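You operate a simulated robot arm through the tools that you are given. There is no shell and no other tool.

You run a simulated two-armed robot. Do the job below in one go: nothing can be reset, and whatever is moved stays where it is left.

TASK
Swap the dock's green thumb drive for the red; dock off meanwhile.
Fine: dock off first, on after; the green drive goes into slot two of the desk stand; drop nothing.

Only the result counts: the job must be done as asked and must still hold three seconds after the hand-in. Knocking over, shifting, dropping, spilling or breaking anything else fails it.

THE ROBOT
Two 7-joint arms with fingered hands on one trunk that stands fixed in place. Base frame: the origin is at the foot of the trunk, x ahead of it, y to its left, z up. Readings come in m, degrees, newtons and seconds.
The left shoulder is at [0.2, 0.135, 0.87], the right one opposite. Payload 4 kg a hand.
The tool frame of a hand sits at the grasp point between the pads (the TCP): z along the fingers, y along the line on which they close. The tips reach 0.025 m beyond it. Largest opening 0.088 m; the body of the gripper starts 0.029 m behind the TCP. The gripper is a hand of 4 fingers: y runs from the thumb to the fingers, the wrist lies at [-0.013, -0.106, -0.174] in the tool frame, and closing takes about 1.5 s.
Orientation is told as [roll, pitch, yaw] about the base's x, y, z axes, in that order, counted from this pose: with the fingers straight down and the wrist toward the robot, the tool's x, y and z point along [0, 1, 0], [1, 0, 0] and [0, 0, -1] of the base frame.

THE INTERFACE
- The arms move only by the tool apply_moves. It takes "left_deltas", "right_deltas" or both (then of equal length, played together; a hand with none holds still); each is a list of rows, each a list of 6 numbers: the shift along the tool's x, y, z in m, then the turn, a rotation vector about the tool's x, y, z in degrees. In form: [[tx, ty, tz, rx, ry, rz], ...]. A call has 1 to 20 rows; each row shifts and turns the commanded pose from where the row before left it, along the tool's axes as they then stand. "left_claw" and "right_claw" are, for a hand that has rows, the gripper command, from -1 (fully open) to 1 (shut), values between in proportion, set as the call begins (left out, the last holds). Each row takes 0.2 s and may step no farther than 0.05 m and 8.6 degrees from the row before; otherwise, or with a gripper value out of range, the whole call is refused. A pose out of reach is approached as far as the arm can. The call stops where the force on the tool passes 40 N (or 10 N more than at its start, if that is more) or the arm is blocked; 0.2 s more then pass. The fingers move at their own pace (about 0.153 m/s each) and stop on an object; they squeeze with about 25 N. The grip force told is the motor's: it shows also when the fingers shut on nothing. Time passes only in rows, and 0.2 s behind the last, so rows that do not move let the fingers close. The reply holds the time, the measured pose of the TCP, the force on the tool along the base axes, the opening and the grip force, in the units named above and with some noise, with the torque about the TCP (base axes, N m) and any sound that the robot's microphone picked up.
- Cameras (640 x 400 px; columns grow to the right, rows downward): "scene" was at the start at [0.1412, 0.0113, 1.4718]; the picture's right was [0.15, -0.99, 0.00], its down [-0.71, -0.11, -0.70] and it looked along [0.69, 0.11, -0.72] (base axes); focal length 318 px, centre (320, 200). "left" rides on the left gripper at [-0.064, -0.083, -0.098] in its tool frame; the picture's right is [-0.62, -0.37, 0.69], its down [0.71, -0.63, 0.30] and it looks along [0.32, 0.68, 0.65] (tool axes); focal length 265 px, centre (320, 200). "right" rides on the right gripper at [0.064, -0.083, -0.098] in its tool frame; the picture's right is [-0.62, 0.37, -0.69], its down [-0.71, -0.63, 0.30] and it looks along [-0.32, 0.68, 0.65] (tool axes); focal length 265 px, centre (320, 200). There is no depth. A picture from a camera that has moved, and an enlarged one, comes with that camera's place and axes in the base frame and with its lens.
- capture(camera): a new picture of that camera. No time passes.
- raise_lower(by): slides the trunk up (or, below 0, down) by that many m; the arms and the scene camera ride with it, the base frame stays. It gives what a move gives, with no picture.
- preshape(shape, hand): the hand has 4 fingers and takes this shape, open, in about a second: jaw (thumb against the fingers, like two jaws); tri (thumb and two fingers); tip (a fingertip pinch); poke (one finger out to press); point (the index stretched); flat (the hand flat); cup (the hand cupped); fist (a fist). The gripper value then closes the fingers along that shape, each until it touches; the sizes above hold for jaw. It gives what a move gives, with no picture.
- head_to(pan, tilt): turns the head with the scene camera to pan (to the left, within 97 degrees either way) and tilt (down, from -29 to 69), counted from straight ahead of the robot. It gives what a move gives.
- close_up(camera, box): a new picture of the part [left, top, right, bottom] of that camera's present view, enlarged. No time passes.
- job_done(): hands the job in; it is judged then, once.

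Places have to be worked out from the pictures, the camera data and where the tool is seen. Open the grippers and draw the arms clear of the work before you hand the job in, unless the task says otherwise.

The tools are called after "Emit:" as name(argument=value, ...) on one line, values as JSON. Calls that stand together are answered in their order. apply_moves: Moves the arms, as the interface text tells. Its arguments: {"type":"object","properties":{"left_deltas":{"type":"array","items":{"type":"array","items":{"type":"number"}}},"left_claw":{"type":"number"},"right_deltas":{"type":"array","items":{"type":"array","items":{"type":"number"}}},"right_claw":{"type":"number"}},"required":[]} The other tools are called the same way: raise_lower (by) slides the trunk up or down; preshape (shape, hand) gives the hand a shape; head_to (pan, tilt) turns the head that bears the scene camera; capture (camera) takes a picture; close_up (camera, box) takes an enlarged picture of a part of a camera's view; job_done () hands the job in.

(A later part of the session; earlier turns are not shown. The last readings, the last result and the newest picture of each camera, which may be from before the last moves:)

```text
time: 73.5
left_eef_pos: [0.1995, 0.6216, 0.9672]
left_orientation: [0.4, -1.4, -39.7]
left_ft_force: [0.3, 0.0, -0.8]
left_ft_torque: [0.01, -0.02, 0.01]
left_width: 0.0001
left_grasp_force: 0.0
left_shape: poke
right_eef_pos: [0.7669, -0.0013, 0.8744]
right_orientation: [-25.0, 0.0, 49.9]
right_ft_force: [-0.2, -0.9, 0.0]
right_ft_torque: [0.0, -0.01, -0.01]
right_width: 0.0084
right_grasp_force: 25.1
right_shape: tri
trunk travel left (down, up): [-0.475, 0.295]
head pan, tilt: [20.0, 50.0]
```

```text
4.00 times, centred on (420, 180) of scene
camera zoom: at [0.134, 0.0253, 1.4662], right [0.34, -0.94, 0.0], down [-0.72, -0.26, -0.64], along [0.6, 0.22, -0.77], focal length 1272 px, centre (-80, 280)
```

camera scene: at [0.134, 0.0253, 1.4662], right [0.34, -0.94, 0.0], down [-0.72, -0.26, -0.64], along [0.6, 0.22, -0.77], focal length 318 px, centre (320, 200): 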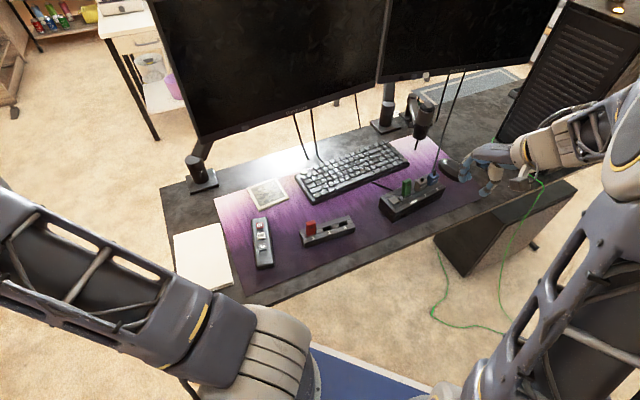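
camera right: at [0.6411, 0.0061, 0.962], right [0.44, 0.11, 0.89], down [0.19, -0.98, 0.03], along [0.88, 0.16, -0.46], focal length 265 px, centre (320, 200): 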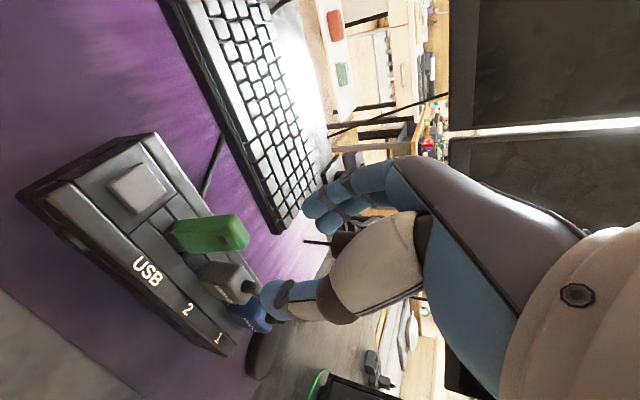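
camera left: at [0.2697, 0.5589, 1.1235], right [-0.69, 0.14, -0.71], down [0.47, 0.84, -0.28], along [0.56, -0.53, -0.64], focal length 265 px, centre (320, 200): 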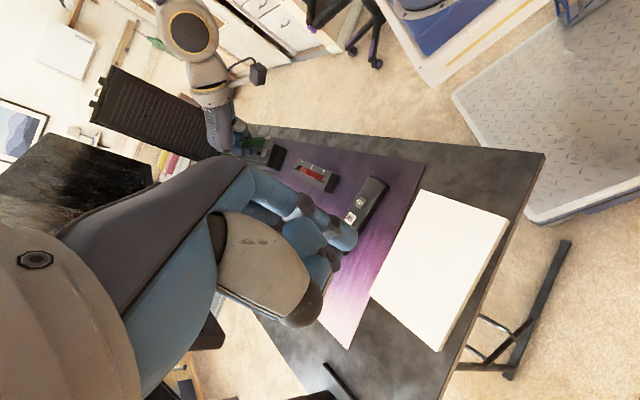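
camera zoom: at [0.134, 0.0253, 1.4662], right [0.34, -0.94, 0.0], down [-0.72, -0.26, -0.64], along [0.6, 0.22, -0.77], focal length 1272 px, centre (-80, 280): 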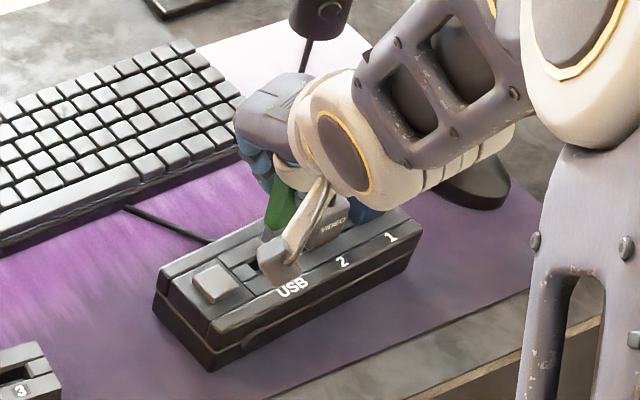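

The drive holds square in the three-finger grip (8.4 mm, unchanged). I raise it further, turn to the stand's yaw and pause to check.

Emit:
apply_moves(right_deltas=[[-0.0116, 0, -0.0249, 0, 0, 0], [-0.0116, 0, -0.0249, 0, 0, 0], [0, 0, 0, 1.9, 0, 4.078], [0, 0, 0, 1.9, 0, 4.078], [0, 0, 0, 0, 0, 0]])

Emit:
apply_moves(right_deltas=[[0.0224, -0.0012, -0.0104, 0, 0, 0], [0.0224, -0.0012, -0.0104, 0, 0, 0], [0.0224, -0.0012, -0.0104, 0, 0, 0], [0.0224, -0.0012, -0.0104, 0, 0, 0], [0.0224, -0.0012, -0.0104, 0, 0, 0], [0, 0, 0, 0, 0, 0]])

Emit:
close_up(camera="right", box=[170, 150, 390, 320])

Emit:
capture(camera="scene")

```text
time: 74.7
left_eef_pos: [0.2008, 0.6231, 0.967]
left_orientation: [0.5, -1.4, -39.7]
left_ft_force: [-0.5, -0.1, -0.7]
left_ft_torque: [0.01, -0.03, -0.01]
left_width: 0.0
left_grasp_force: 0.1
left_shape: poke
right_eef_pos: [0.7664, -0.0009, 0.9299]
right_orientation: [-25.1, 0.0, 40.7]
right_ft_force: [0.2, 0.2, -0.2]
right_ft_torque: [0.03, -0.03, -0.02]
right_width: 0.0086
right_grasp_force: 25.7
right_shape: tri
trunk travel left (down, up): [-0.475, 0.295]
head pan, tilt: [20.0, 50.0]
```

```text
time: 76.1
left_eef_pos: [0.1993, 0.6222, 0.966]
left_orientation: [0.5, -1.4, -39.7]
left_ft_force: [0.2, -0.3, -0.5]
left_ft_torque: [0.01, 0.03, 0.0]
left_width: 0.0
left_grasp_force: 0.0
left_shape: poke
right_eef_pos: [0.6819, 0.0889, 0.9306]
right_orientation: [-25.0, 0.1, 40.9]
right_ft_force: [-0.5, 0.1, -0.9]
right_ft_torque: [-0.03, 0.02, 0.03]
right_width: 0.0087
right_grasp_force: 25.4
right_shape: tri
trunk travel left (down, up): [-0.475, 0.295]
head pan, tilt: [20.0, 50.0]
```

```text
2.35 times, centred on (280, 235) of right
camera zoom: at [0.5524, 0.1093, 0.9923], right [0.45, 0.04, 0.89], down [0.03, -1.0, 0.03], along [0.89, 0.02, -0.46], focal length 624 px, centre (414, 118)
```

zoom: 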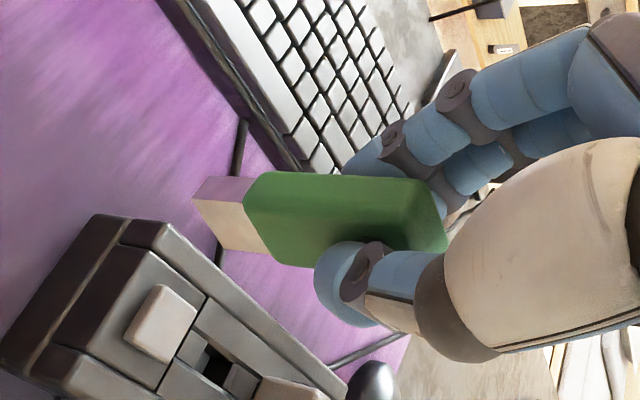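

```text
taken
camera scene: at [0.134, 0.0253, 1.4662], right [0.34, -0.94, 0.0], down [-0.72, -0.26, -0.64], along [0.6, 0.22, -0.77], focal length 318 px, centre (320, 200)
```

scene: 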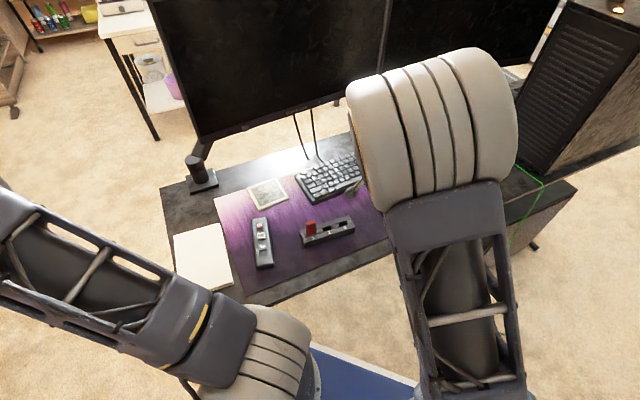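

The grip is stable. I continue to above slot two.

Emit:
apply_moves(right_deltas=[[0.0226, -0.0014, -0.0105, 0, 0, 0], [0.0226, -0.0014, -0.0105, 0, 0, 0], [0.0226, -0.0014, -0.0105, 0, 0, 0], [0.0226, -0.0014, -0.0105, 0, 0, 0], [0.0226, -0.0014, -0.0105, 0, 0, 0], [0, 0, 0, 0, 0, 0]])

Emit:
capture(camera="right")

Emit:
capture(camera="scene")

Emit:
capture(camera="left")

```text
time: 77.5
left_eef_pos: [0.2002, 0.6227, 0.967]
left_orientation: [0.5, -1.4, -39.7]
left_ft_force: [0.1, 0.1, 0.0]
left_ft_torque: [0.01, -0.02, 0.0]
left_width: 0.0
left_grasp_force: 0.1
left_shape: poke
right_eef_pos: [0.5943, 0.1773, 0.9247]
right_orientation: [-25.0, -0.1, 40.7]
right_ft_force: [0.3, 0.0, 0.0]
right_ft_torque: [-0.01, 0.01, 0.02]
right_width: 0.0086
right_grasp_force: 25.1
right_shape: tri
trunk travel left (down, up): [-0.475, 0.295]
head pan, tilt: [20.0, 50.0]
```

```text
taken
camera right: at [0.4662, 0.197, 0.9873], right [0.45, 0.04, 0.89], down [0.03, -1.0, 0.03], along [0.89, 0.02, -0.46], focal length 265 px, centre (320, 200)
```

right: 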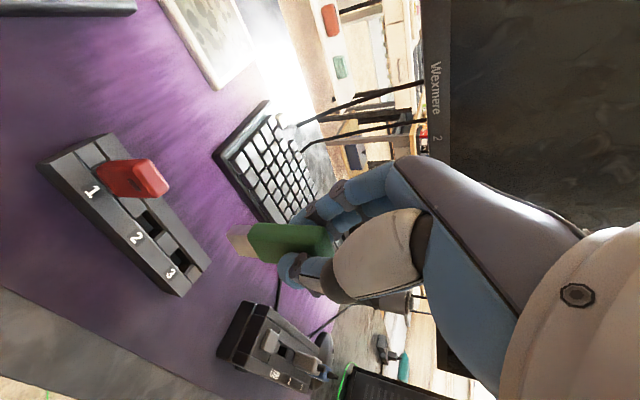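

```text
taken
camera scene: at [0.134, 0.0253, 1.4662], right [0.34, -0.94, 0.0], down [-0.72, -0.26, -0.64], along [0.6, 0.22, -0.77], focal length 318 px, centre (320, 200)
```

scene: 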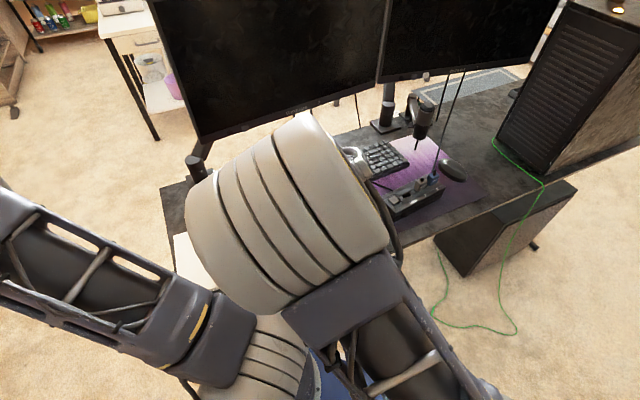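

```text
taken
camera left: at [0.0928, 0.6267, 1.0623], right [-0.66, -0.25, -0.71], down [-0.02, 0.95, -0.31], along [0.75, -0.19, -0.63], focal length 265 px, centre (320, 200)
```

left: 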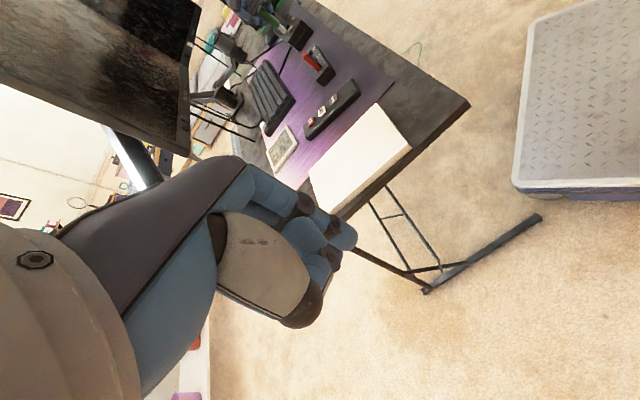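

I'm above slot two. I zoom in from the right and left wrist cameras to align the plug with the slot.

Emit:
close_up(camera="right", box=[30, 120, 290, 310])

Emit:
close_up(camera="left", box=[250, 0, 350, 90])

```text
2.11 times, centred on (160, 215) of right
camera zoom: at [0.4662, 0.197, 0.9873], right [0.45, 0.04, 0.89], down [0.03, -1.0, 0.03], along [0.89, 0.02, -0.46], focal length 559 px, centre (657, 168)
```

zoom: 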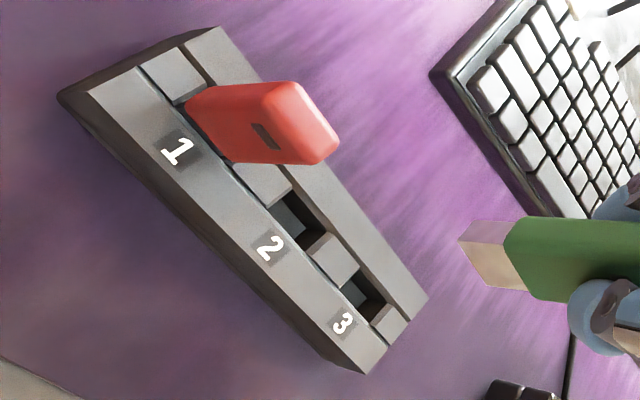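

```text
4.44 times, centred on (300, 45) of left
camera zoom: at [0.0928, 0.6267, 1.0623], right [-0.66, -0.25, -0.71], down [-0.02, 0.95, -0.31], along [0.75, -0.19, -0.63], focal length 1180 px, centre (409, 889)
```

zoom: 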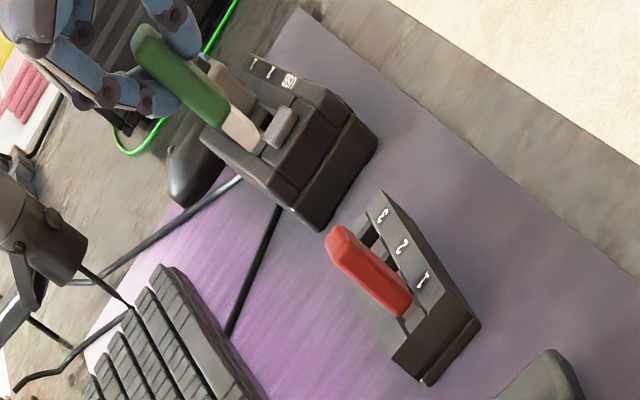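

The plug tip is within about 1–2 mm of slot two's axis. I lower to ~27 mm above the stand and measure again.

Emit:
apply_moves(right_deltas=[[0.0092, 0.001, 0.0196, 0, 0, 0], [0.0092, 0, 0.0196, 0, 0, 0], [0.0092, 0, 0.0196, 0, 0, 0], [0, 0, 0, 0, 0, 0]])

Emit:
close_up(camera="right", box=[130, 150, 350, 310])

Emit:
close_up(camera="left", box=[270, 10, 350, 80])

```text
time: 78.5
left_eef_pos: [0.2003, 0.6216, 0.9673]
left_orientation: [0.6, -1.4, -39.7]
left_ft_force: [-0.8, 0.0, -0.8]
left_ft_torque: [-0.03, -0.01, 0.0]
left_width: 0.0002
left_grasp_force: 0.1
left_shape: poke
right_eef_pos: [0.5964, 0.1798, 0.8632]
right_orientation: [-25.0, 0.0, 40.9]
right_ft_force: [-0.7, 0.4, -0.4]
right_ft_torque: [0.04, 0.03, -0.01]
right_width: 0.0087
right_grasp_force: 25.3
right_shape: tri
trunk travel left (down, up): [-0.475, 0.295]
head pan, tilt: [20.0, 50.0]
```

```text
2.50 times, centred on (240, 230) of right
camera zoom: at [0.4664, 0.1997, 0.9245], right [0.45, 0.04, 0.89], down [0.03, -1.0, 0.03], along [0.89, 0.02, -0.46], focal length 664 px, centre (520, 125)
```

zoom: 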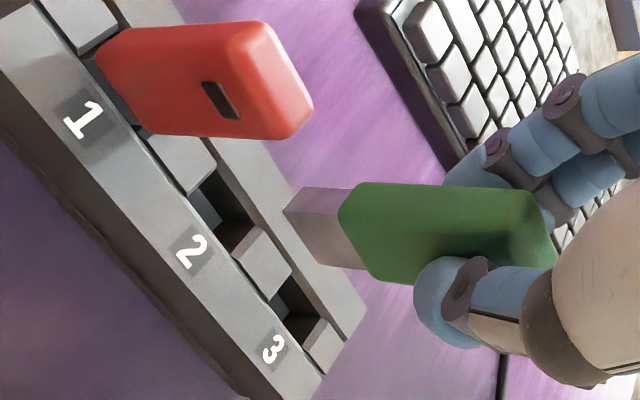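

```text
5.71 times, centred on (310, 45) of left
camera zoom: at [0.0927, 0.6267, 1.0623], right [-0.66, -0.25, -0.71], down [-0.02, 0.95, -0.31], along [0.75, -0.19, -0.63], focal length 1517 px, centre (377, 1086)
```

zoom: 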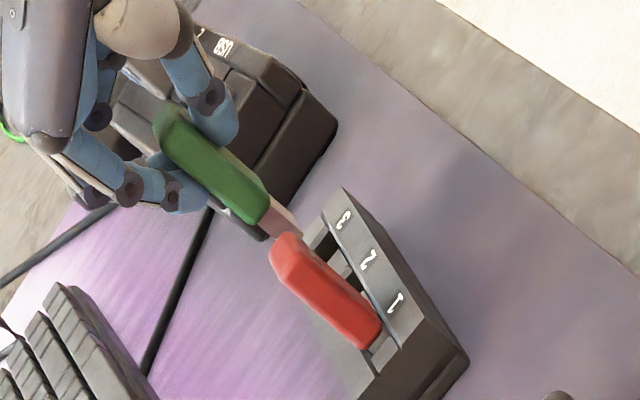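

I zoom in tightly on slot two and the plug tip to confirm the alignment before going lower.

Emit:
close_up(camera="right", box=[180, 200, 280, 280])

Emit:
close_up(camera="left", box=[295, 30, 345, 75])

```text
5.00 times, centred on (230, 240) of right
camera zoom: at [0.4664, 0.1997, 0.9245], right [0.45, 0.04, 0.89], down [0.03, -1.0, 0.03], along [0.89, 0.02, -0.46], focal length 1327 px, centre (770, 0)
```

zoom: 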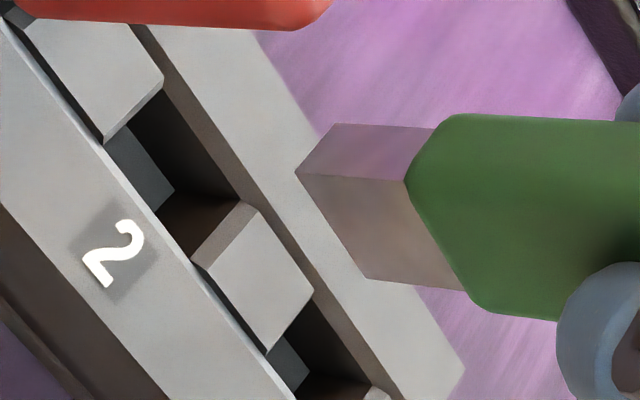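

```text
8.89 times, centred on (320, 52) of left
camera zoom: at [0.0927, 0.6267, 1.0623], right [-0.66, -0.25, -0.71], down [-0.02, 0.95, -0.31], along [0.75, -0.19, -0.63], focal length 2359 px, centre (320, 1511)
```

zoom: 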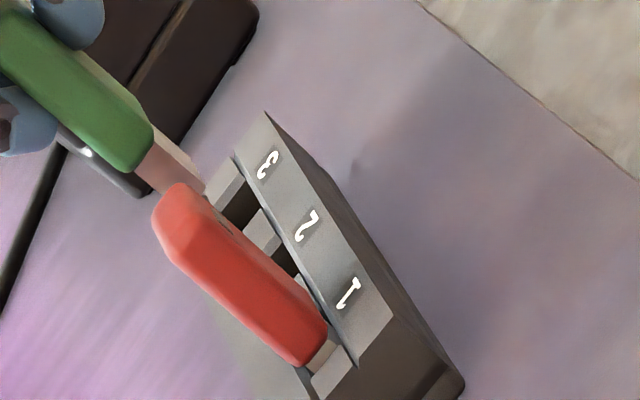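

The residual offset is about 2 mm along the stand's axis. I correct it and lower to a few millimetres above the slot.

Emit:
apply_moves(right_deltas=[[0.0018, -0.001, -0.0008, 0, 0, 0], [0.0034, 0, 0.0073, 0, 0, 0], [0.0034, 0, 0.0073, 0, 0, 0], [0.0034, 0, 0.0073, 0, 0, 0], [0, 0, 0, 0, 0, 0]])

Emit:
close_up(camera="right", box=[180, 180, 300, 280])

Emit:
close_up(camera="left", box=[295, 30, 345, 75])

```text
time: 79.7
left_eef_pos: [0.1996, 0.6216, 0.9665]
left_orientation: [0.5, -1.5, -39.7]
left_ft_force: [-0.8, -0.3, -0.2]
left_ft_torque: [0.01, 0.0, 0.0]
left_width: 0.0
left_grasp_force: 0.1
left_shape: poke
right_eef_pos: [0.592, 0.1794, 0.8398]
right_orientation: [-25.0, 0.0, 41.0]
right_ft_force: [-0.7, -0.1, -1.0]
right_ft_torque: [-0.01, 0.03, 0.0]
right_width: 0.0086
right_grasp_force: 24.2
right_shape: tri
trunk travel left (down, up): [-0.475, 0.295]
head pan, tilt: [20.0, 50.0]
```

```text
4.00 times, centred on (240, 230) of right
camera zoom: at [0.4637, 0.1996, 0.9014], right [0.45, 0.04, 0.89], down [0.03, -1.0, 0.03], along [0.89, 0.02, -0.46], focal length 1062 px, centre (640, 80)
```

zoom: 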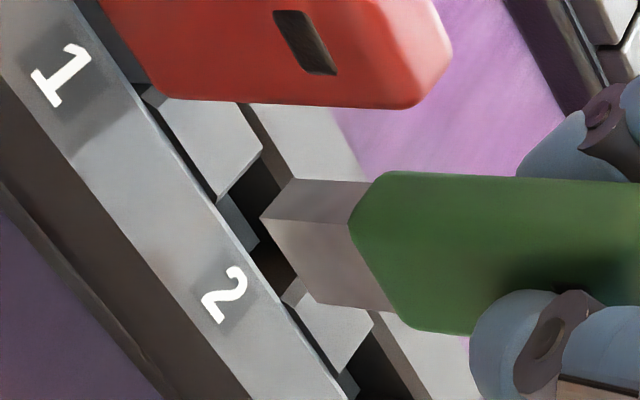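

```text
8.89 times, centred on (320, 52) of left
camera zoom: at [0.0927, 0.6267, 1.0623], right [-0.66, -0.25, -0.71], down [-0.02, 0.95, -0.31], along [0.75, -0.19, -0.63], focal length 2359 px, centre (320, 1511)
```

zoom: 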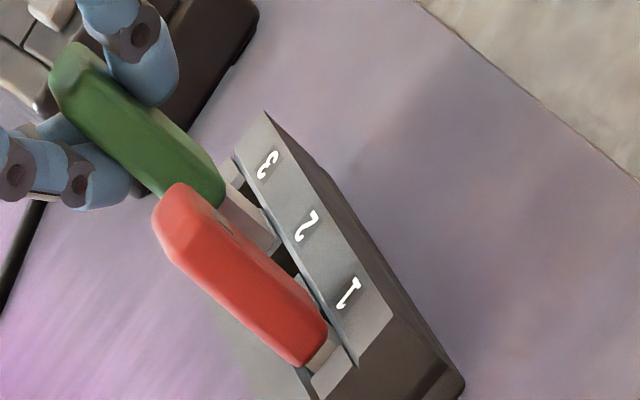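

Axis alignment is good; the plug sits about 2 mm too close to the front wall. I shift it 2 mm back and lower a few millimetres.

Emit:
apply_moves(right_deltas=[[0, 0.002, 0, 0, 0, 0], [0.0013, 0, 0.0027, 0, 0, 0], [0.0013, 0, 0.0027, 0, 0, 0], [0, 0, 0, 0, 0, 0]])

Emit:
close_up(camera="right", box=[180, 180, 300, 280])

Emit:
close_up(camera="left", box=[295, 30, 345, 75])

```text
time: 80.7
left_eef_pos: [0.1994, 0.6224, 0.9668]
left_orientation: [0.5, -1.4, -39.6]
left_ft_force: [0.1, -0.5, 0.4]
left_ft_torque: [-0.01, -0.01, 0.0]
left_width: 0.0004
left_grasp_force: 0.0
left_shape: poke
right_eef_pos: [0.5936, 0.181, 0.8343]
right_orientation: [-25.0, -0.1, 40.9]
right_ft_force: [-0.1, 0.3, -0.3]
right_ft_torque: [0.0, 0.01, -0.02]
right_width: 0.0086
right_grasp_force: 24.3
right_shape: tri
trunk travel left (down, up): [-0.475, 0.295]
head pan, tilt: [20.0, 50.0]
```

```text
4.00 times, centred on (240, 230) of right
camera zoom: at [0.4646, 0.2013, 0.8961], right [0.45, 0.04, 0.89], down [0.03, -1.0, 0.03], along [0.89, 0.02, -0.46], focal length 1062 px, centre (640, 80)
```

zoom: 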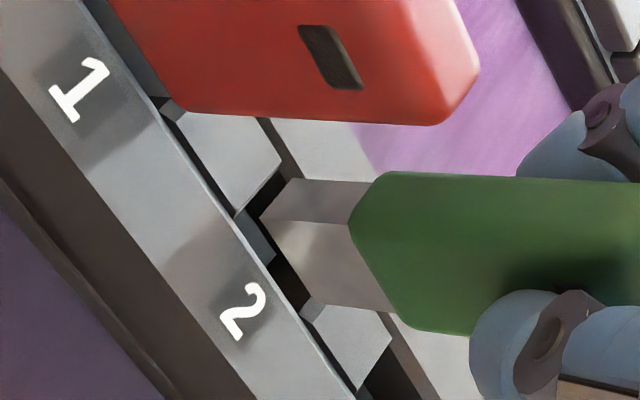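

```text
8.89 times, centred on (320, 52) of left
camera zoom: at [0.0927, 0.6267, 1.0623], right [-0.66, -0.25, -0.71], down [-0.02, 0.95, -0.31], along [0.75, -0.19, -0.63], focal length 2359 px, centre (320, 1511)
```

zoom: 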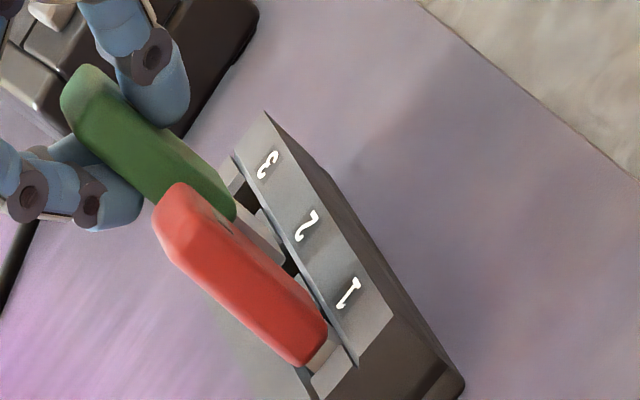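

The plug is yawed about 3° relative to the slot. I turn the hand +3° and go on down gently.

Emit:
apply_moves(right_deltas=[[0, 0, 0, -1.268, 0, -2.719], [0.0008, 0, 0.0018, 0, 0, 0], [0.0008, 0, 0.0018, 0, 0, 0], [0, 0, 0, 0, 0, 0]])

Emit:
close_up(camera="right", box=[180, 180, 300, 280])

Emit:
close_up(camera="left", box=[295, 30, 345, 75])

```text
time: 81.7
left_eef_pos: [0.1989, 0.623, 0.9673]
left_orientation: [0.5, -1.5, -39.7]
left_ft_force: [0.3, 0.4, -0.3]
left_ft_torque: [0.0, 0.02, 0.02]
left_width: 0.0
left_grasp_force: 0.1
left_shape: poke
right_eef_pos: [0.5944, 0.1815, 0.8283]
right_orientation: [-25.0, 0.0, 43.9]
right_ft_force: [-0.7, 0.1, -0.2]
right_ft_torque: [0.02, 0.0, 0.01]
right_width: 0.0085
right_grasp_force: 25.4
right_shape: tri
trunk travel left (down, up): [-0.475, 0.295]
head pan, tilt: [20.0, 50.0]
```

```text
4.00 times, centred on (240, 230) of right
camera zoom: at [0.4648, 0.1948, 0.8913], right [0.45, 0.06, 0.89], down [0.08, -1.0, 0.03], along [0.89, 0.06, -0.46], focal length 1062 px, centre (640, 80)
```

zoom: 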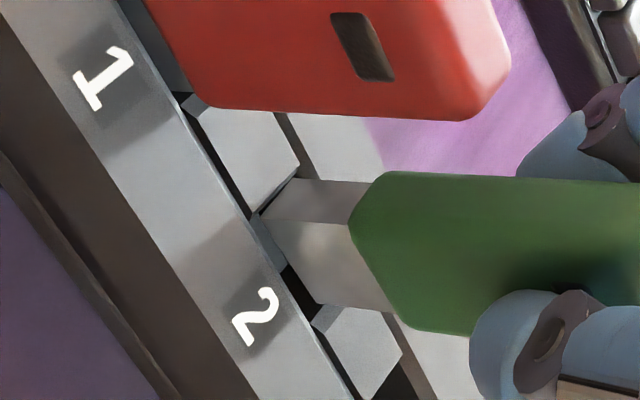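

```text
8.89 times, centred on (320, 52) of left
camera zoom: at [0.0927, 0.6267, 1.0623], right [-0.66, -0.25, -0.71], down [-0.02, 0.95, -0.31], along [0.75, -0.19, -0.63], focal length 2359 px, centre (320, 1511)
```

zoom: 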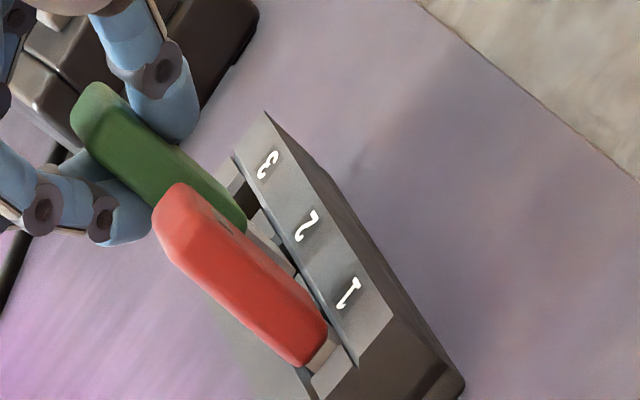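

The plug tip is now just inside the slot with no force. I continue down in small steps.

Emit:
apply_moves(right_deltas=[[0.0011, 0, 0.0023, 0, 0, 0], [0.0011, 0, 0.0023, 0, 0, 0], [0, 0, 0, 0, 0, 0]])

Emit:
close_up(camera="right", box=[180, 180, 300, 280])

Emit:
close_up(camera="left", box=[295, 30, 345, 75])

```text
time: 82.5
left_eef_pos: [0.2015, 0.6231, 0.9661]
left_orientation: [0.5, -1.4, -39.7]
left_ft_force: [-0.4, -0.4, 0.1]
left_ft_torque: [0.01, -0.01, 0.01]
left_width: 0.0001
left_grasp_force: 0.1
left_shape: poke
right_eef_pos: [0.5935, 0.1819, 0.8247]
right_orientation: [-24.9, 0.0, 43.9]
right_ft_force: [1.2, -0.5, 0.9]
right_ft_torque: [-0.08, -0.07, -0.02]
right_width: 0.0088
right_grasp_force: 25.5
right_shape: tri
trunk travel left (down, up): [-0.475, 0.295]
head pan, tilt: [20.0, 50.0]
```

```text
4.00 times, centred on (240, 230) of right
camera zoom: at [0.4637, 0.1952, 0.8869], right [0.45, 0.06, 0.89], down [0.08, -1.0, 0.03], along [0.89, 0.06, -0.46], focal length 1062 px, centre (640, 80)
```

zoom: 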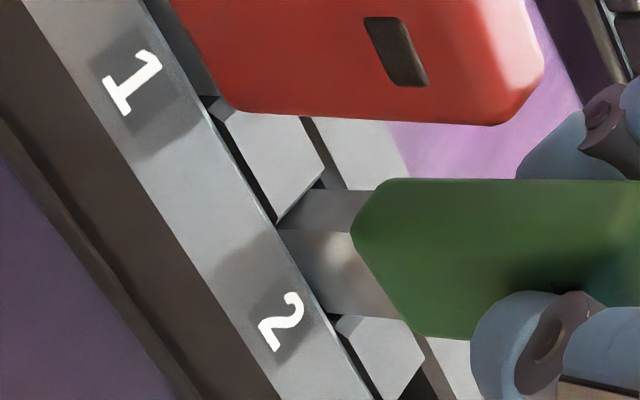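

```text
8.89 times, centred on (320, 52) of left
camera zoom: at [0.0928, 0.6267, 1.0623], right [-0.66, -0.25, -0.71], down [-0.02, 0.95, -0.31], along [0.75, -0.19, -0.63], focal length 2359 px, centre (320, 1511)
```

zoom: 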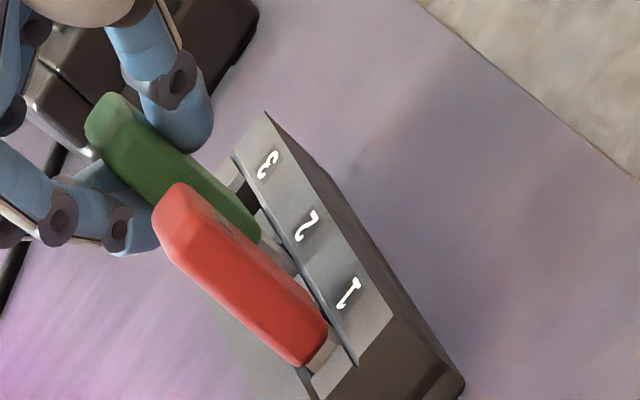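

The plug is entering and the chamfer has nudged the drive about 1 mm along the slot; I follow that by 1 mm and go further down.

Emit:
apply_moves(right_deltas=[[0.0002, 0, 0.0027, 0, 0, 0], [0.0011, 0, 0.0023, 0, 0, 0], [0, 0, 0, 0, 0, 0]])

Emit:
close_up(camera="right", box=[180, 180, 300, 280])

```text
time: 83.3
left_eef_pos: [0.2006, 0.6227, 0.9672]
left_orientation: [0.5, -1.4, -39.7]
left_ft_force: [0.4, 0.1, 0.0]
left_ft_torque: [0.04, -0.01, 0.01]
left_width: 0.0001
left_grasp_force: 0.1
left_shape: poke
right_eef_pos: [0.5949, 0.1825, 0.8195]
right_orientation: [-25.0, -0.1, 43.9]
right_ft_force: [0.9, 0.2, 0.8]
right_ft_torque: [-0.03, -0.03, -0.01]
right_width: 0.0087
right_grasp_force: 25.3
right_shape: tri
trunk travel left (down, up): [-0.475, 0.295]
head pan, tilt: [20.0, 50.0]
```

```text
4.00 times, centred on (240, 230) of right
camera zoom: at [0.4651, 0.1948, 0.8822], right [0.45, 0.06, 0.89], down [0.08, -1.0, 0.03], along [0.89, 0.06, -0.46], focal length 1062 px, centre (640, 80)
```

zoom: 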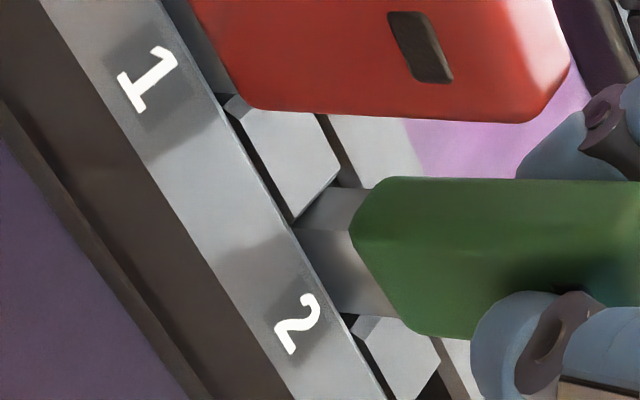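

Sliding in freely. I continue with the last 5 mm.

Emit:
apply_moves(right_deltas=[[0.0011, 0, 0.0023, 0, 0, 0], [0.0009, 0, 0.0018, 0, 0, 0], [0, 0, 0, 0, 0, 0]])

Emit:
close_up(camera="right", box=[180, 180, 300, 280])

```text
time: 84.1
left_eef_pos: [0.2005, 0.6219, 0.9672]
left_orientation: [0.5, -1.3, -39.6]
left_ft_force: [0.2, 0.8, 0.0]
left_ft_torque: [0.0, 0.0, 0.03]
left_width: 0.0001
left_grasp_force: 0.0
left_shape: poke
right_eef_pos: [0.5938, 0.1816, 0.8148]
right_orientation: [-25.0, -0.1, 43.9]
right_ft_force: [1.6, -0.7, 0.0]
right_ft_torque: [-0.01, -0.06, 0.0]
right_width: 0.0089
right_grasp_force: 24.9
right_shape: tri
trunk travel left (down, up): [-0.475, 0.295]
head pan, tilt: [20.0, 50.0]
```

```text
4.00 times, centred on (240, 230) of right
camera zoom: at [0.4643, 0.1947, 0.8766], right [0.45, 0.06, 0.89], down [0.08, -1.0, 0.03], along [0.89, 0.06, -0.46], focal length 1062 px, centre (640, 80)
```

zoom: 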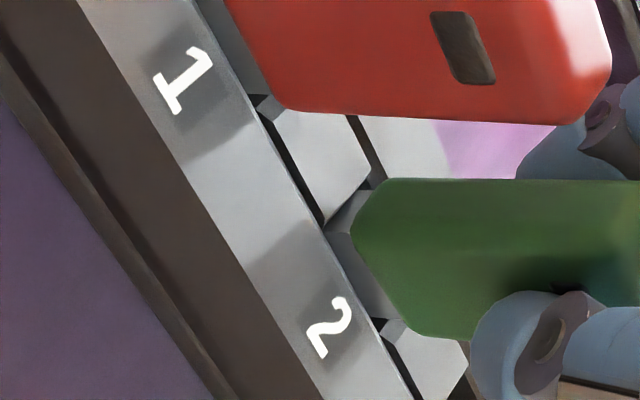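

Only 2–3 mm of plug still shows. I lower a bit more until it seats.

Emit:
apply_moves(right_deltas=[[0.0007, 0, 0.0014, 0, 0, 0], [0.0006, 0, 0.0014, 0, 0, 0], [0, 0, 0, 0, 0, 0]])

Emit:
close_up(camera="right", box=[180, 180, 300, 280])

```text
time: 84.9
left_eef_pos: [0.1999, 0.6213, 0.9676]
left_orientation: [0.5, -1.4, -39.7]
left_ft_force: [-0.1, 0.0, -0.4]
left_ft_torque: [0.01, -0.01, 0.0]
left_width: 0.0
left_grasp_force: 0.0
left_shape: poke
right_eef_pos: [0.5943, 0.1824, 0.8131]
right_orientation: [-25.0, -0.1, 43.8]
right_ft_force: [0.9, -1.9, 5.1]
right_ft_torque: [-0.07, -0.05, -0.02]
right_width: 0.0086
right_grasp_force: 24.7
right_shape: tri
trunk travel left (down, up): [-0.475, 0.295]
head pan, tilt: [20.0, 50.0]
```

```text
4.00 times, centred on (240, 230) of right
camera zoom: at [0.4649, 0.1955, 0.8745], right [0.45, 0.06, 0.89], down [0.08, -1.0, 0.03], along [0.89, 0.06, -0.45], focal length 1062 px, centre (640, 80)
```

zoom: 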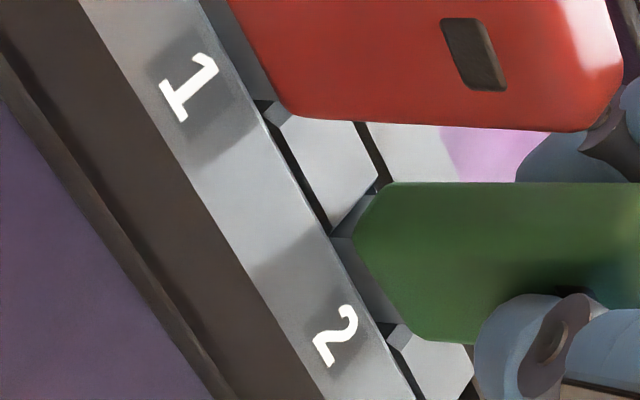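

Contact of about 5 N: it has met its seat, like the red one next to it. I press 1.5 mm more to make sure it's seated.

Emit:
apply_moves(right_deltas=[[0.0006, 0, 0.0014, 0, 0, 0], [0, 0, 0, 0, 0, 0]])

Emit:
close_up(camera="left", box=[285, 20, 345, 75])

Emit:
close_up(camera="right", box=[180, 150, 380, 300])

```text
time: 85.5
left_eef_pos: [0.1998, 0.6214, 0.9666]
left_orientation: [0.5, -1.4, -39.7]
left_ft_force: [0.9, -0.5, -0.3]
left_ft_torque: [0.06, 0.02, 0.03]
left_width: 0.0
left_grasp_force: 0.1
left_shape: poke
right_eef_pos: [0.5957, 0.184, 0.8114]
right_orientation: [-25.0, -0.1, 44.0]
right_ft_force: [3.8, -2.3, 14.2]
right_ft_torque: [-0.14, -0.14, -0.03]
right_width: 0.0088
right_grasp_force: 25.5
right_shape: tri
trunk travel left (down, up): [-0.475, 0.295]
head pan, tilt: [20.0, 50.0]
```

```text
7.27 times, centred on (315, 48) of left
camera zoom: at [0.0926, 0.6266, 1.0625], right [-0.66, -0.25, -0.71], down [-0.02, 0.95, -0.31], along [0.75, -0.19, -0.63], focal length 1930 px, centre (356, 1309)
```

zoom: 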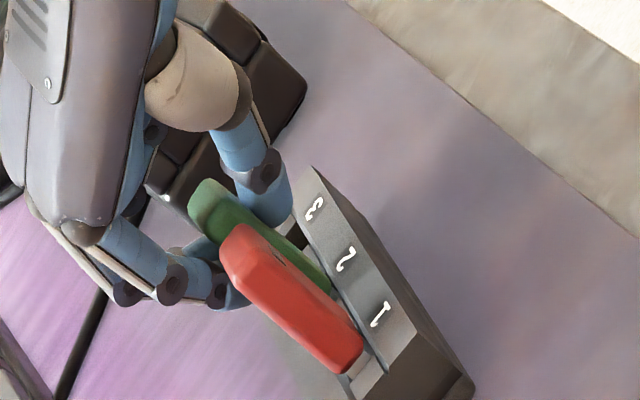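

```text
2.67 times, centred on (280, 225) of right
camera zoom: at [0.4651, 0.1958, 0.8731], right [0.45, 0.06, 0.89], down [0.08, -1.0, 0.03], along [0.89, 0.06, -0.45], focal length 708 px, centre (427, 133)
```

zoom: 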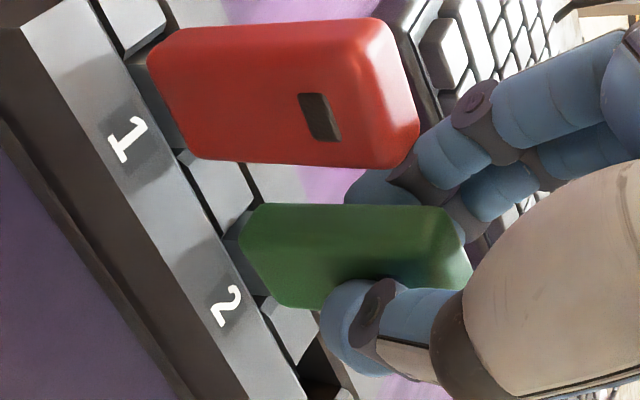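

The green drive is seated (14 N) and stands parallel to the red one. I relieve the pressure and open the fingers.

Emit:
apply_moves(right_deltas=[[-0.0008, 0, -0.0018, 0, 0, 0], [0, 0, 0, 0, 0, 0]])

Emit:
apply_moves(right_deltas=[[0, 0, 0, 0, 0, 0], [0, 0, 0, 0, 0, 0], [0, 0, 0, 0, 0, 0], [0, 0, 0, 0, 0, 0]], right_claw=0.2)

Emit:
close_up(camera="right", box=[180, 150, 380, 300])

```text
time: 86.1
left_eef_pos: [0.1997, 0.6211, 0.966]
left_orientation: [0.5, -1.4, -39.7]
left_ft_force: [-1.2, -0.9, -0.9]
left_ft_torque: [0.0, 0.01, 0.02]
left_width: 0.0
left_grasp_force: 0.0
left_shape: poke
right_eef_pos: [0.5955, 0.1824, 0.812]
right_orientation: [-24.9, 0.0, 43.9]
right_ft_force: [3.2, -1.2, 6.3]
right_ft_torque: [-0.02, -0.08, -0.03]
right_width: 0.0083
right_grasp_force: 24.8
right_shape: tri
trunk travel left (down, up): [-0.475, 0.295]
head pan, tilt: [20.0, 50.0]
```

```text
time: 87.1
left_eef_pos: [0.1997, 0.6224, 0.9661]
left_orientation: [0.4, -1.4, -39.6]
left_ft_force: [-0.2, 0.1, 0.0]
left_ft_torque: [-0.02, 0.02, -0.01]
left_width: 0.0003
left_grasp_force: 0.0
left_shape: poke
right_eef_pos: [0.5953, 0.1838, 0.8132]
right_orientation: [-25.1, 0.0, 43.9]
right_ft_force: [0.7, 0.4, 0.3]
right_ft_torque: [-0.02, -0.03, 0.0]
right_width: 0.0349
right_grasp_force: 0.1
right_shape: tri
trunk travel left (down, up): [-0.475, 0.295]
head pan, tilt: [20.0, 50.0]
```

```text
2.67 times, centred on (280, 225) of right
camera zoom: at [0.4648, 0.1956, 0.8745], right [0.45, 0.06, 0.89], down [0.08, -1.0, 0.03], along [0.89, 0.06, -0.46], focal length 708 px, centre (427, 133)
```

zoom: 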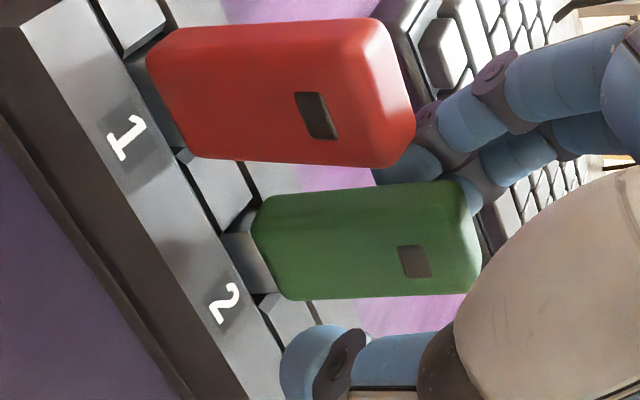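

The green drive stands in slot two but leans back slightly. I withdraw straight up to get a clear look.

Emit:
apply_moves(right_deltas=[[-0.0085, 0, -0.0181, 0, 0, 0], [-0.0085, 0, -0.0181, 0, 0, 0], [-0.0085, 0, -0.0181, 0, 0, 0], [-0.0085, 0, -0.0181, 0, 0, 0], [-0.0085, 0, -0.0181, 0, 0, 0], [0, 0, 0, 0, 0, 0]])

Emit:
close_up(camera="right", box=[30, 120, 250, 310])

Emit:
close_up(camera="left", box=[285, 20, 345, 75])

```text
time: 88.5
left_eef_pos: [0.2003, 0.621, 0.9671]
left_orientation: [0.6, -1.4, -39.7]
left_ft_force: [-0.5, 0.3, -0.6]
left_ft_torque: [0.03, 0.03, 0.0]
left_width: 0.0003
left_grasp_force: 0.0
left_shape: poke
right_eef_pos: [0.5959, 0.1799, 0.9124]
right_orientation: [-25.0, 0.0, 44.0]
right_ft_force: [-0.7, 0.2, -0.2]
right_ft_torque: [-0.01, 0.0, 0.02]
right_width: 0.035
right_grasp_force: 0.0
right_shape: tri
trunk travel left (down, up): [-0.475, 0.295]
head pan, tilt: [20.0, 50.0]
```

```text
2.11 times, centred on (140, 215) of right
camera zoom: at [0.4662, 0.1928, 0.9745], right [0.45, 0.06, 0.89], down [0.08, -1.0, 0.03], along [0.89, 0.06, -0.46], focal length 559 px, centre (699, 168)
```

zoom: 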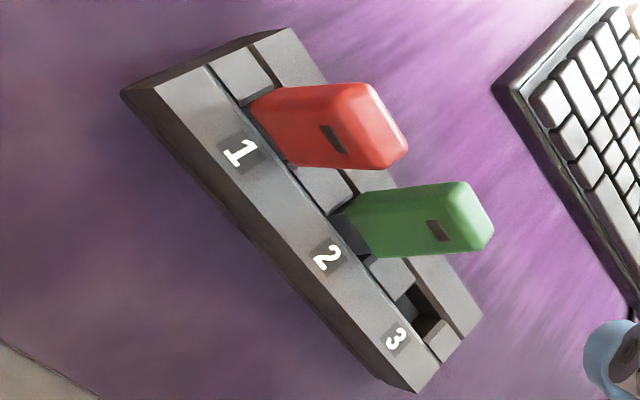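

```text
7.27 times, centred on (315, 48) of left
camera zoom: at [0.0928, 0.6267, 1.0622], right [-0.66, -0.25, -0.71], down [-0.02, 0.95, -0.31], along [0.75, -0.19, -0.63], focal length 1930 px, centre (356, 1309)
```

zoom: 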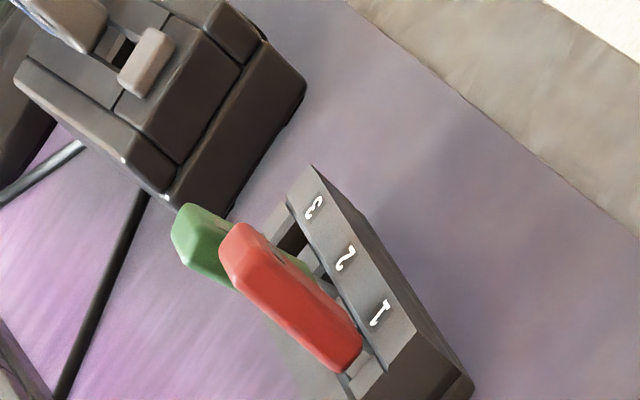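

I move the arm aside to inspect the stand from the scene camera.

Emit:
apply_moves(right_deltas=[[-0.03, 0, 0.014, 0, 0, 0], [-0.03, 0, 0.014, 0, 0, 0], [-0.03, 0, 0.014, 0, 0, 0], [-0.03, 0, 0.014, 0, 0, 0], [0, 0, 0, 0, 0, 0]])

Emit:
capture(camera="scene")

Emit:
close_up(camera="scene", box=[290, 200, 370, 255])

Emit:
close_up(camera="left", box=[295, 30, 345, 75])

```text
time: 89.7
left_eef_pos: [0.2002, 0.622, 0.9665]
left_orientation: [0.4, -1.4, -39.7]
left_ft_force: [0.0, 0.7, -0.4]
left_ft_torque: [-0.02, -0.04, 0.0]
left_width: 0.0
left_grasp_force: 0.1
left_shape: poke
right_eef_pos: [0.6849, 0.0863, 0.9124]
right_orientation: [-25.1, 0.0, 43.9]
right_ft_force: [0.4, -0.5, 0.2]
right_ft_torque: [-0.01, 0.01, 0.01]
right_width: 0.0351
right_grasp_force: 0.0
right_shape: tri
trunk travel left (down, up): [-0.475, 0.295]
head pan, tilt: [20.0, 50.0]
```

```text
taken
camera scene: at [0.1339, 0.0253, 1.4662], right [0.34, -0.94, 0.0], down [-0.72, -0.26, -0.64], along [0.6, 0.22, -0.77], focal length 318 px, centre (320, 200)
```

scene: 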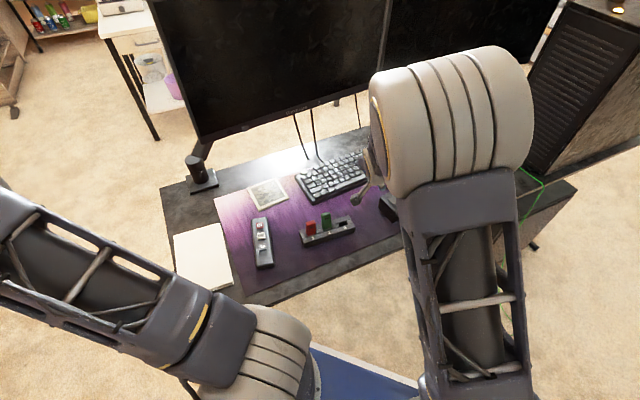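

```text
7.27 times, centred on (330, 228) of scene
camera zoom: at [0.1339, 0.0253, 1.4662], right [0.34, -0.94, 0.0], down [-0.72, -0.26, -0.64], along [0.6, 0.22, -0.77], focal length 2313 px, centre (247, 0)
```

zoom: 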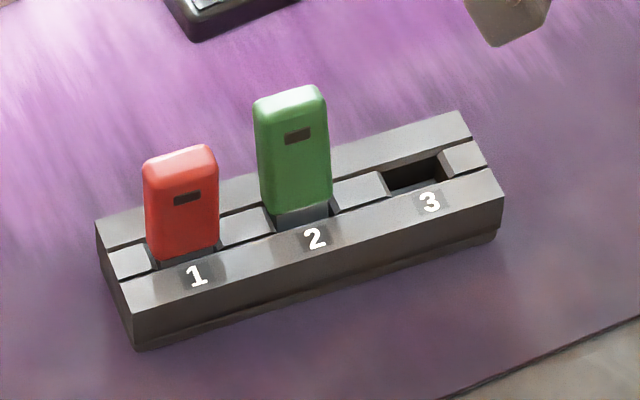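

```text
8.89 times, centred on (320, 52) of left
camera zoom: at [0.0927, 0.6267, 1.0623], right [-0.66, -0.25, -0.71], down [-0.02, 0.95, -0.31], along [0.75, -0.19, -0.63], focal length 2359 px, centre (320, 1511)
```

zoom: 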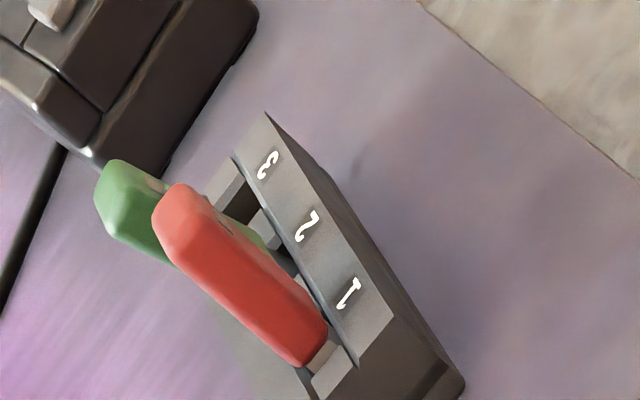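

The stand is unmoved, but the green drive has not gone fully down: it sits a few mm higher than the red one and leans. The side force while pressing pointed to the plug bearing on the slot-one side. I re-grip it to straighten and seat it properly.

Emit:
apply_moves(right_deltas=[[0.03, 0.002, -0.014, 0, 0, 0], [0.03, 0.002, -0.014, 0, 0, 0], [0.03, 0.002, -0.014, 0, 0, 0], [0.03, 0.001, -0.014, 0, 0, 0], [0, 0, 0, 0, 0, 0]], right_claw=0)

Emit:
apply_moves(right_deltas=[[0.0085, 0, 0.0181, 0, 0, 0], [0.0085, 0, 0.0181, 0, 0, 0], [0, 0, 0, 0, 0, 0]])

Emit:
close_up(camera="right", box=[130, 130, 380, 320])

```text
time: 90.9
left_eef_pos: [0.1995, 0.6225, 0.9659]
left_orientation: [0.5, -1.4, -39.6]
left_ft_force: [-1.1, -0.3, 0.7]
left_ft_torque: [-0.01, 0.0, -0.01]
left_width: 0.0001
left_grasp_force: 0.1
left_shape: poke
right_eef_pos: [0.5983, 0.1856, 0.9095]
right_orientation: [-24.9, 0.0, 43.8]
right_ft_force: [0.0, 0.0, -0.6]
right_ft_torque: [0.01, 0.03, 0.0]
right_width: 0.0434
right_grasp_force: 0.0
right_shape: tri
trunk travel left (down, up): [-0.475, 0.295]
head pan, tilt: [20.0, 50.0]
```

```text
time: 91.7
left_eef_pos: [0.1997, 0.6224, 0.9661]
left_orientation: [0.5, -1.4, -39.7]
left_ft_force: [0.9, 0.0, -0.9]
left_ft_torque: [-0.03, 0.0, 0.0]
left_width: 0.0
left_grasp_force: 0.1
left_shape: poke
right_eef_pos: [0.5996, 0.1866, 0.8706]
right_orientation: [-25.0, 0.0, 43.8]
right_ft_force: [1.4, 0.0, 0.9]
right_ft_torque: [0.02, 0.01, 0.0]
right_width: 0.0432
right_grasp_force: 0.1
right_shape: tri
trunk travel left (down, up): [-0.475, 0.295]
head pan, tilt: [20.0, 50.0]
```

```text
2.11 times, centred on (255, 225) of right
camera zoom: at [0.4697, 0.1992, 0.934], right [0.45, 0.06, 0.89], down [0.08, -1.0, 0.03], along [0.89, 0.06, -0.46], focal length 559 px, centre (457, 147)
```

zoom: 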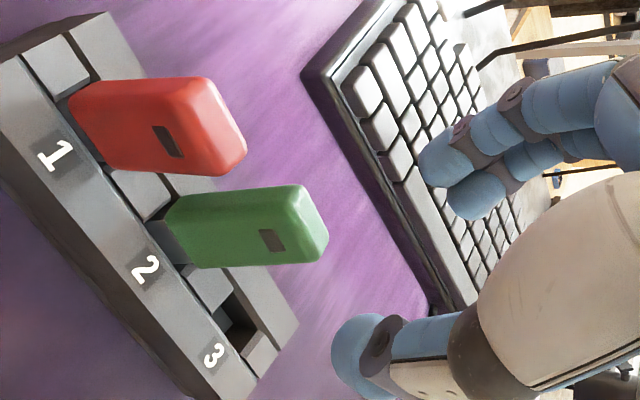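

The fingers will straddle the green drive. I lower to grip height, centre, and close.

Emit:
apply_moves(right_deltas=[[0.0074, 0, 0.0159, 0, 0, 0], [0.0074, 0, 0.0159, 0, 0, 0], [0.0074, 0, 0.0159, 0, 0, 0], [0, 0, 0, 0, 0, 0]])

Emit:
close_up(camera="right", box=[180, 150, 380, 300])

```text
time: 92.7
left_eef_pos: [0.2001, 0.6227, 0.967]
left_orientation: [0.5, -1.4, -39.8]
left_ft_force: [-0.8, 0.2, 0.6]
left_ft_torque: [0.02, 0.04, -0.01]
left_width: 0.0
left_grasp_force: 0.1
left_shape: poke
right_eef_pos: [0.5995, 0.1854, 0.8178]
right_orientation: [-25.0, 0.0, 43.9]
right_ft_force: [-0.7, -0.1, 0.5]
right_ft_torque: [-0.02, 0.01, -0.01]
right_width: 0.0434
right_grasp_force: 0.0
right_shape: tri
trunk travel left (down, up): [-0.475, 0.295]
head pan, tilt: [20.0, 50.0]
```

```text
2.67 times, centred on (280, 225) of right
camera zoom: at [0.4692, 0.1989, 0.8805], right [0.45, 0.06, 0.89], down [0.08, -1.0, 0.03], along [0.89, 0.06, -0.46], focal length 708 px, centre (427, 133)
```

zoom: 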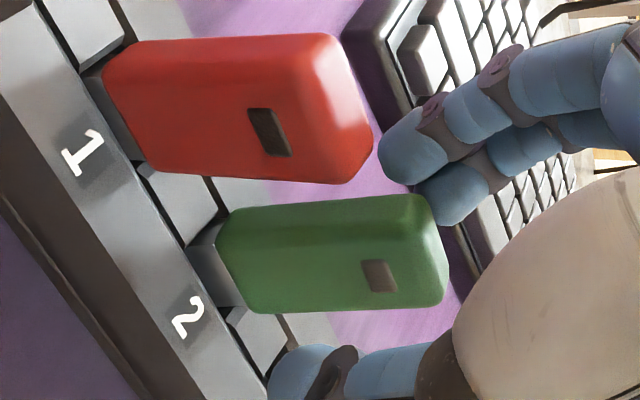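

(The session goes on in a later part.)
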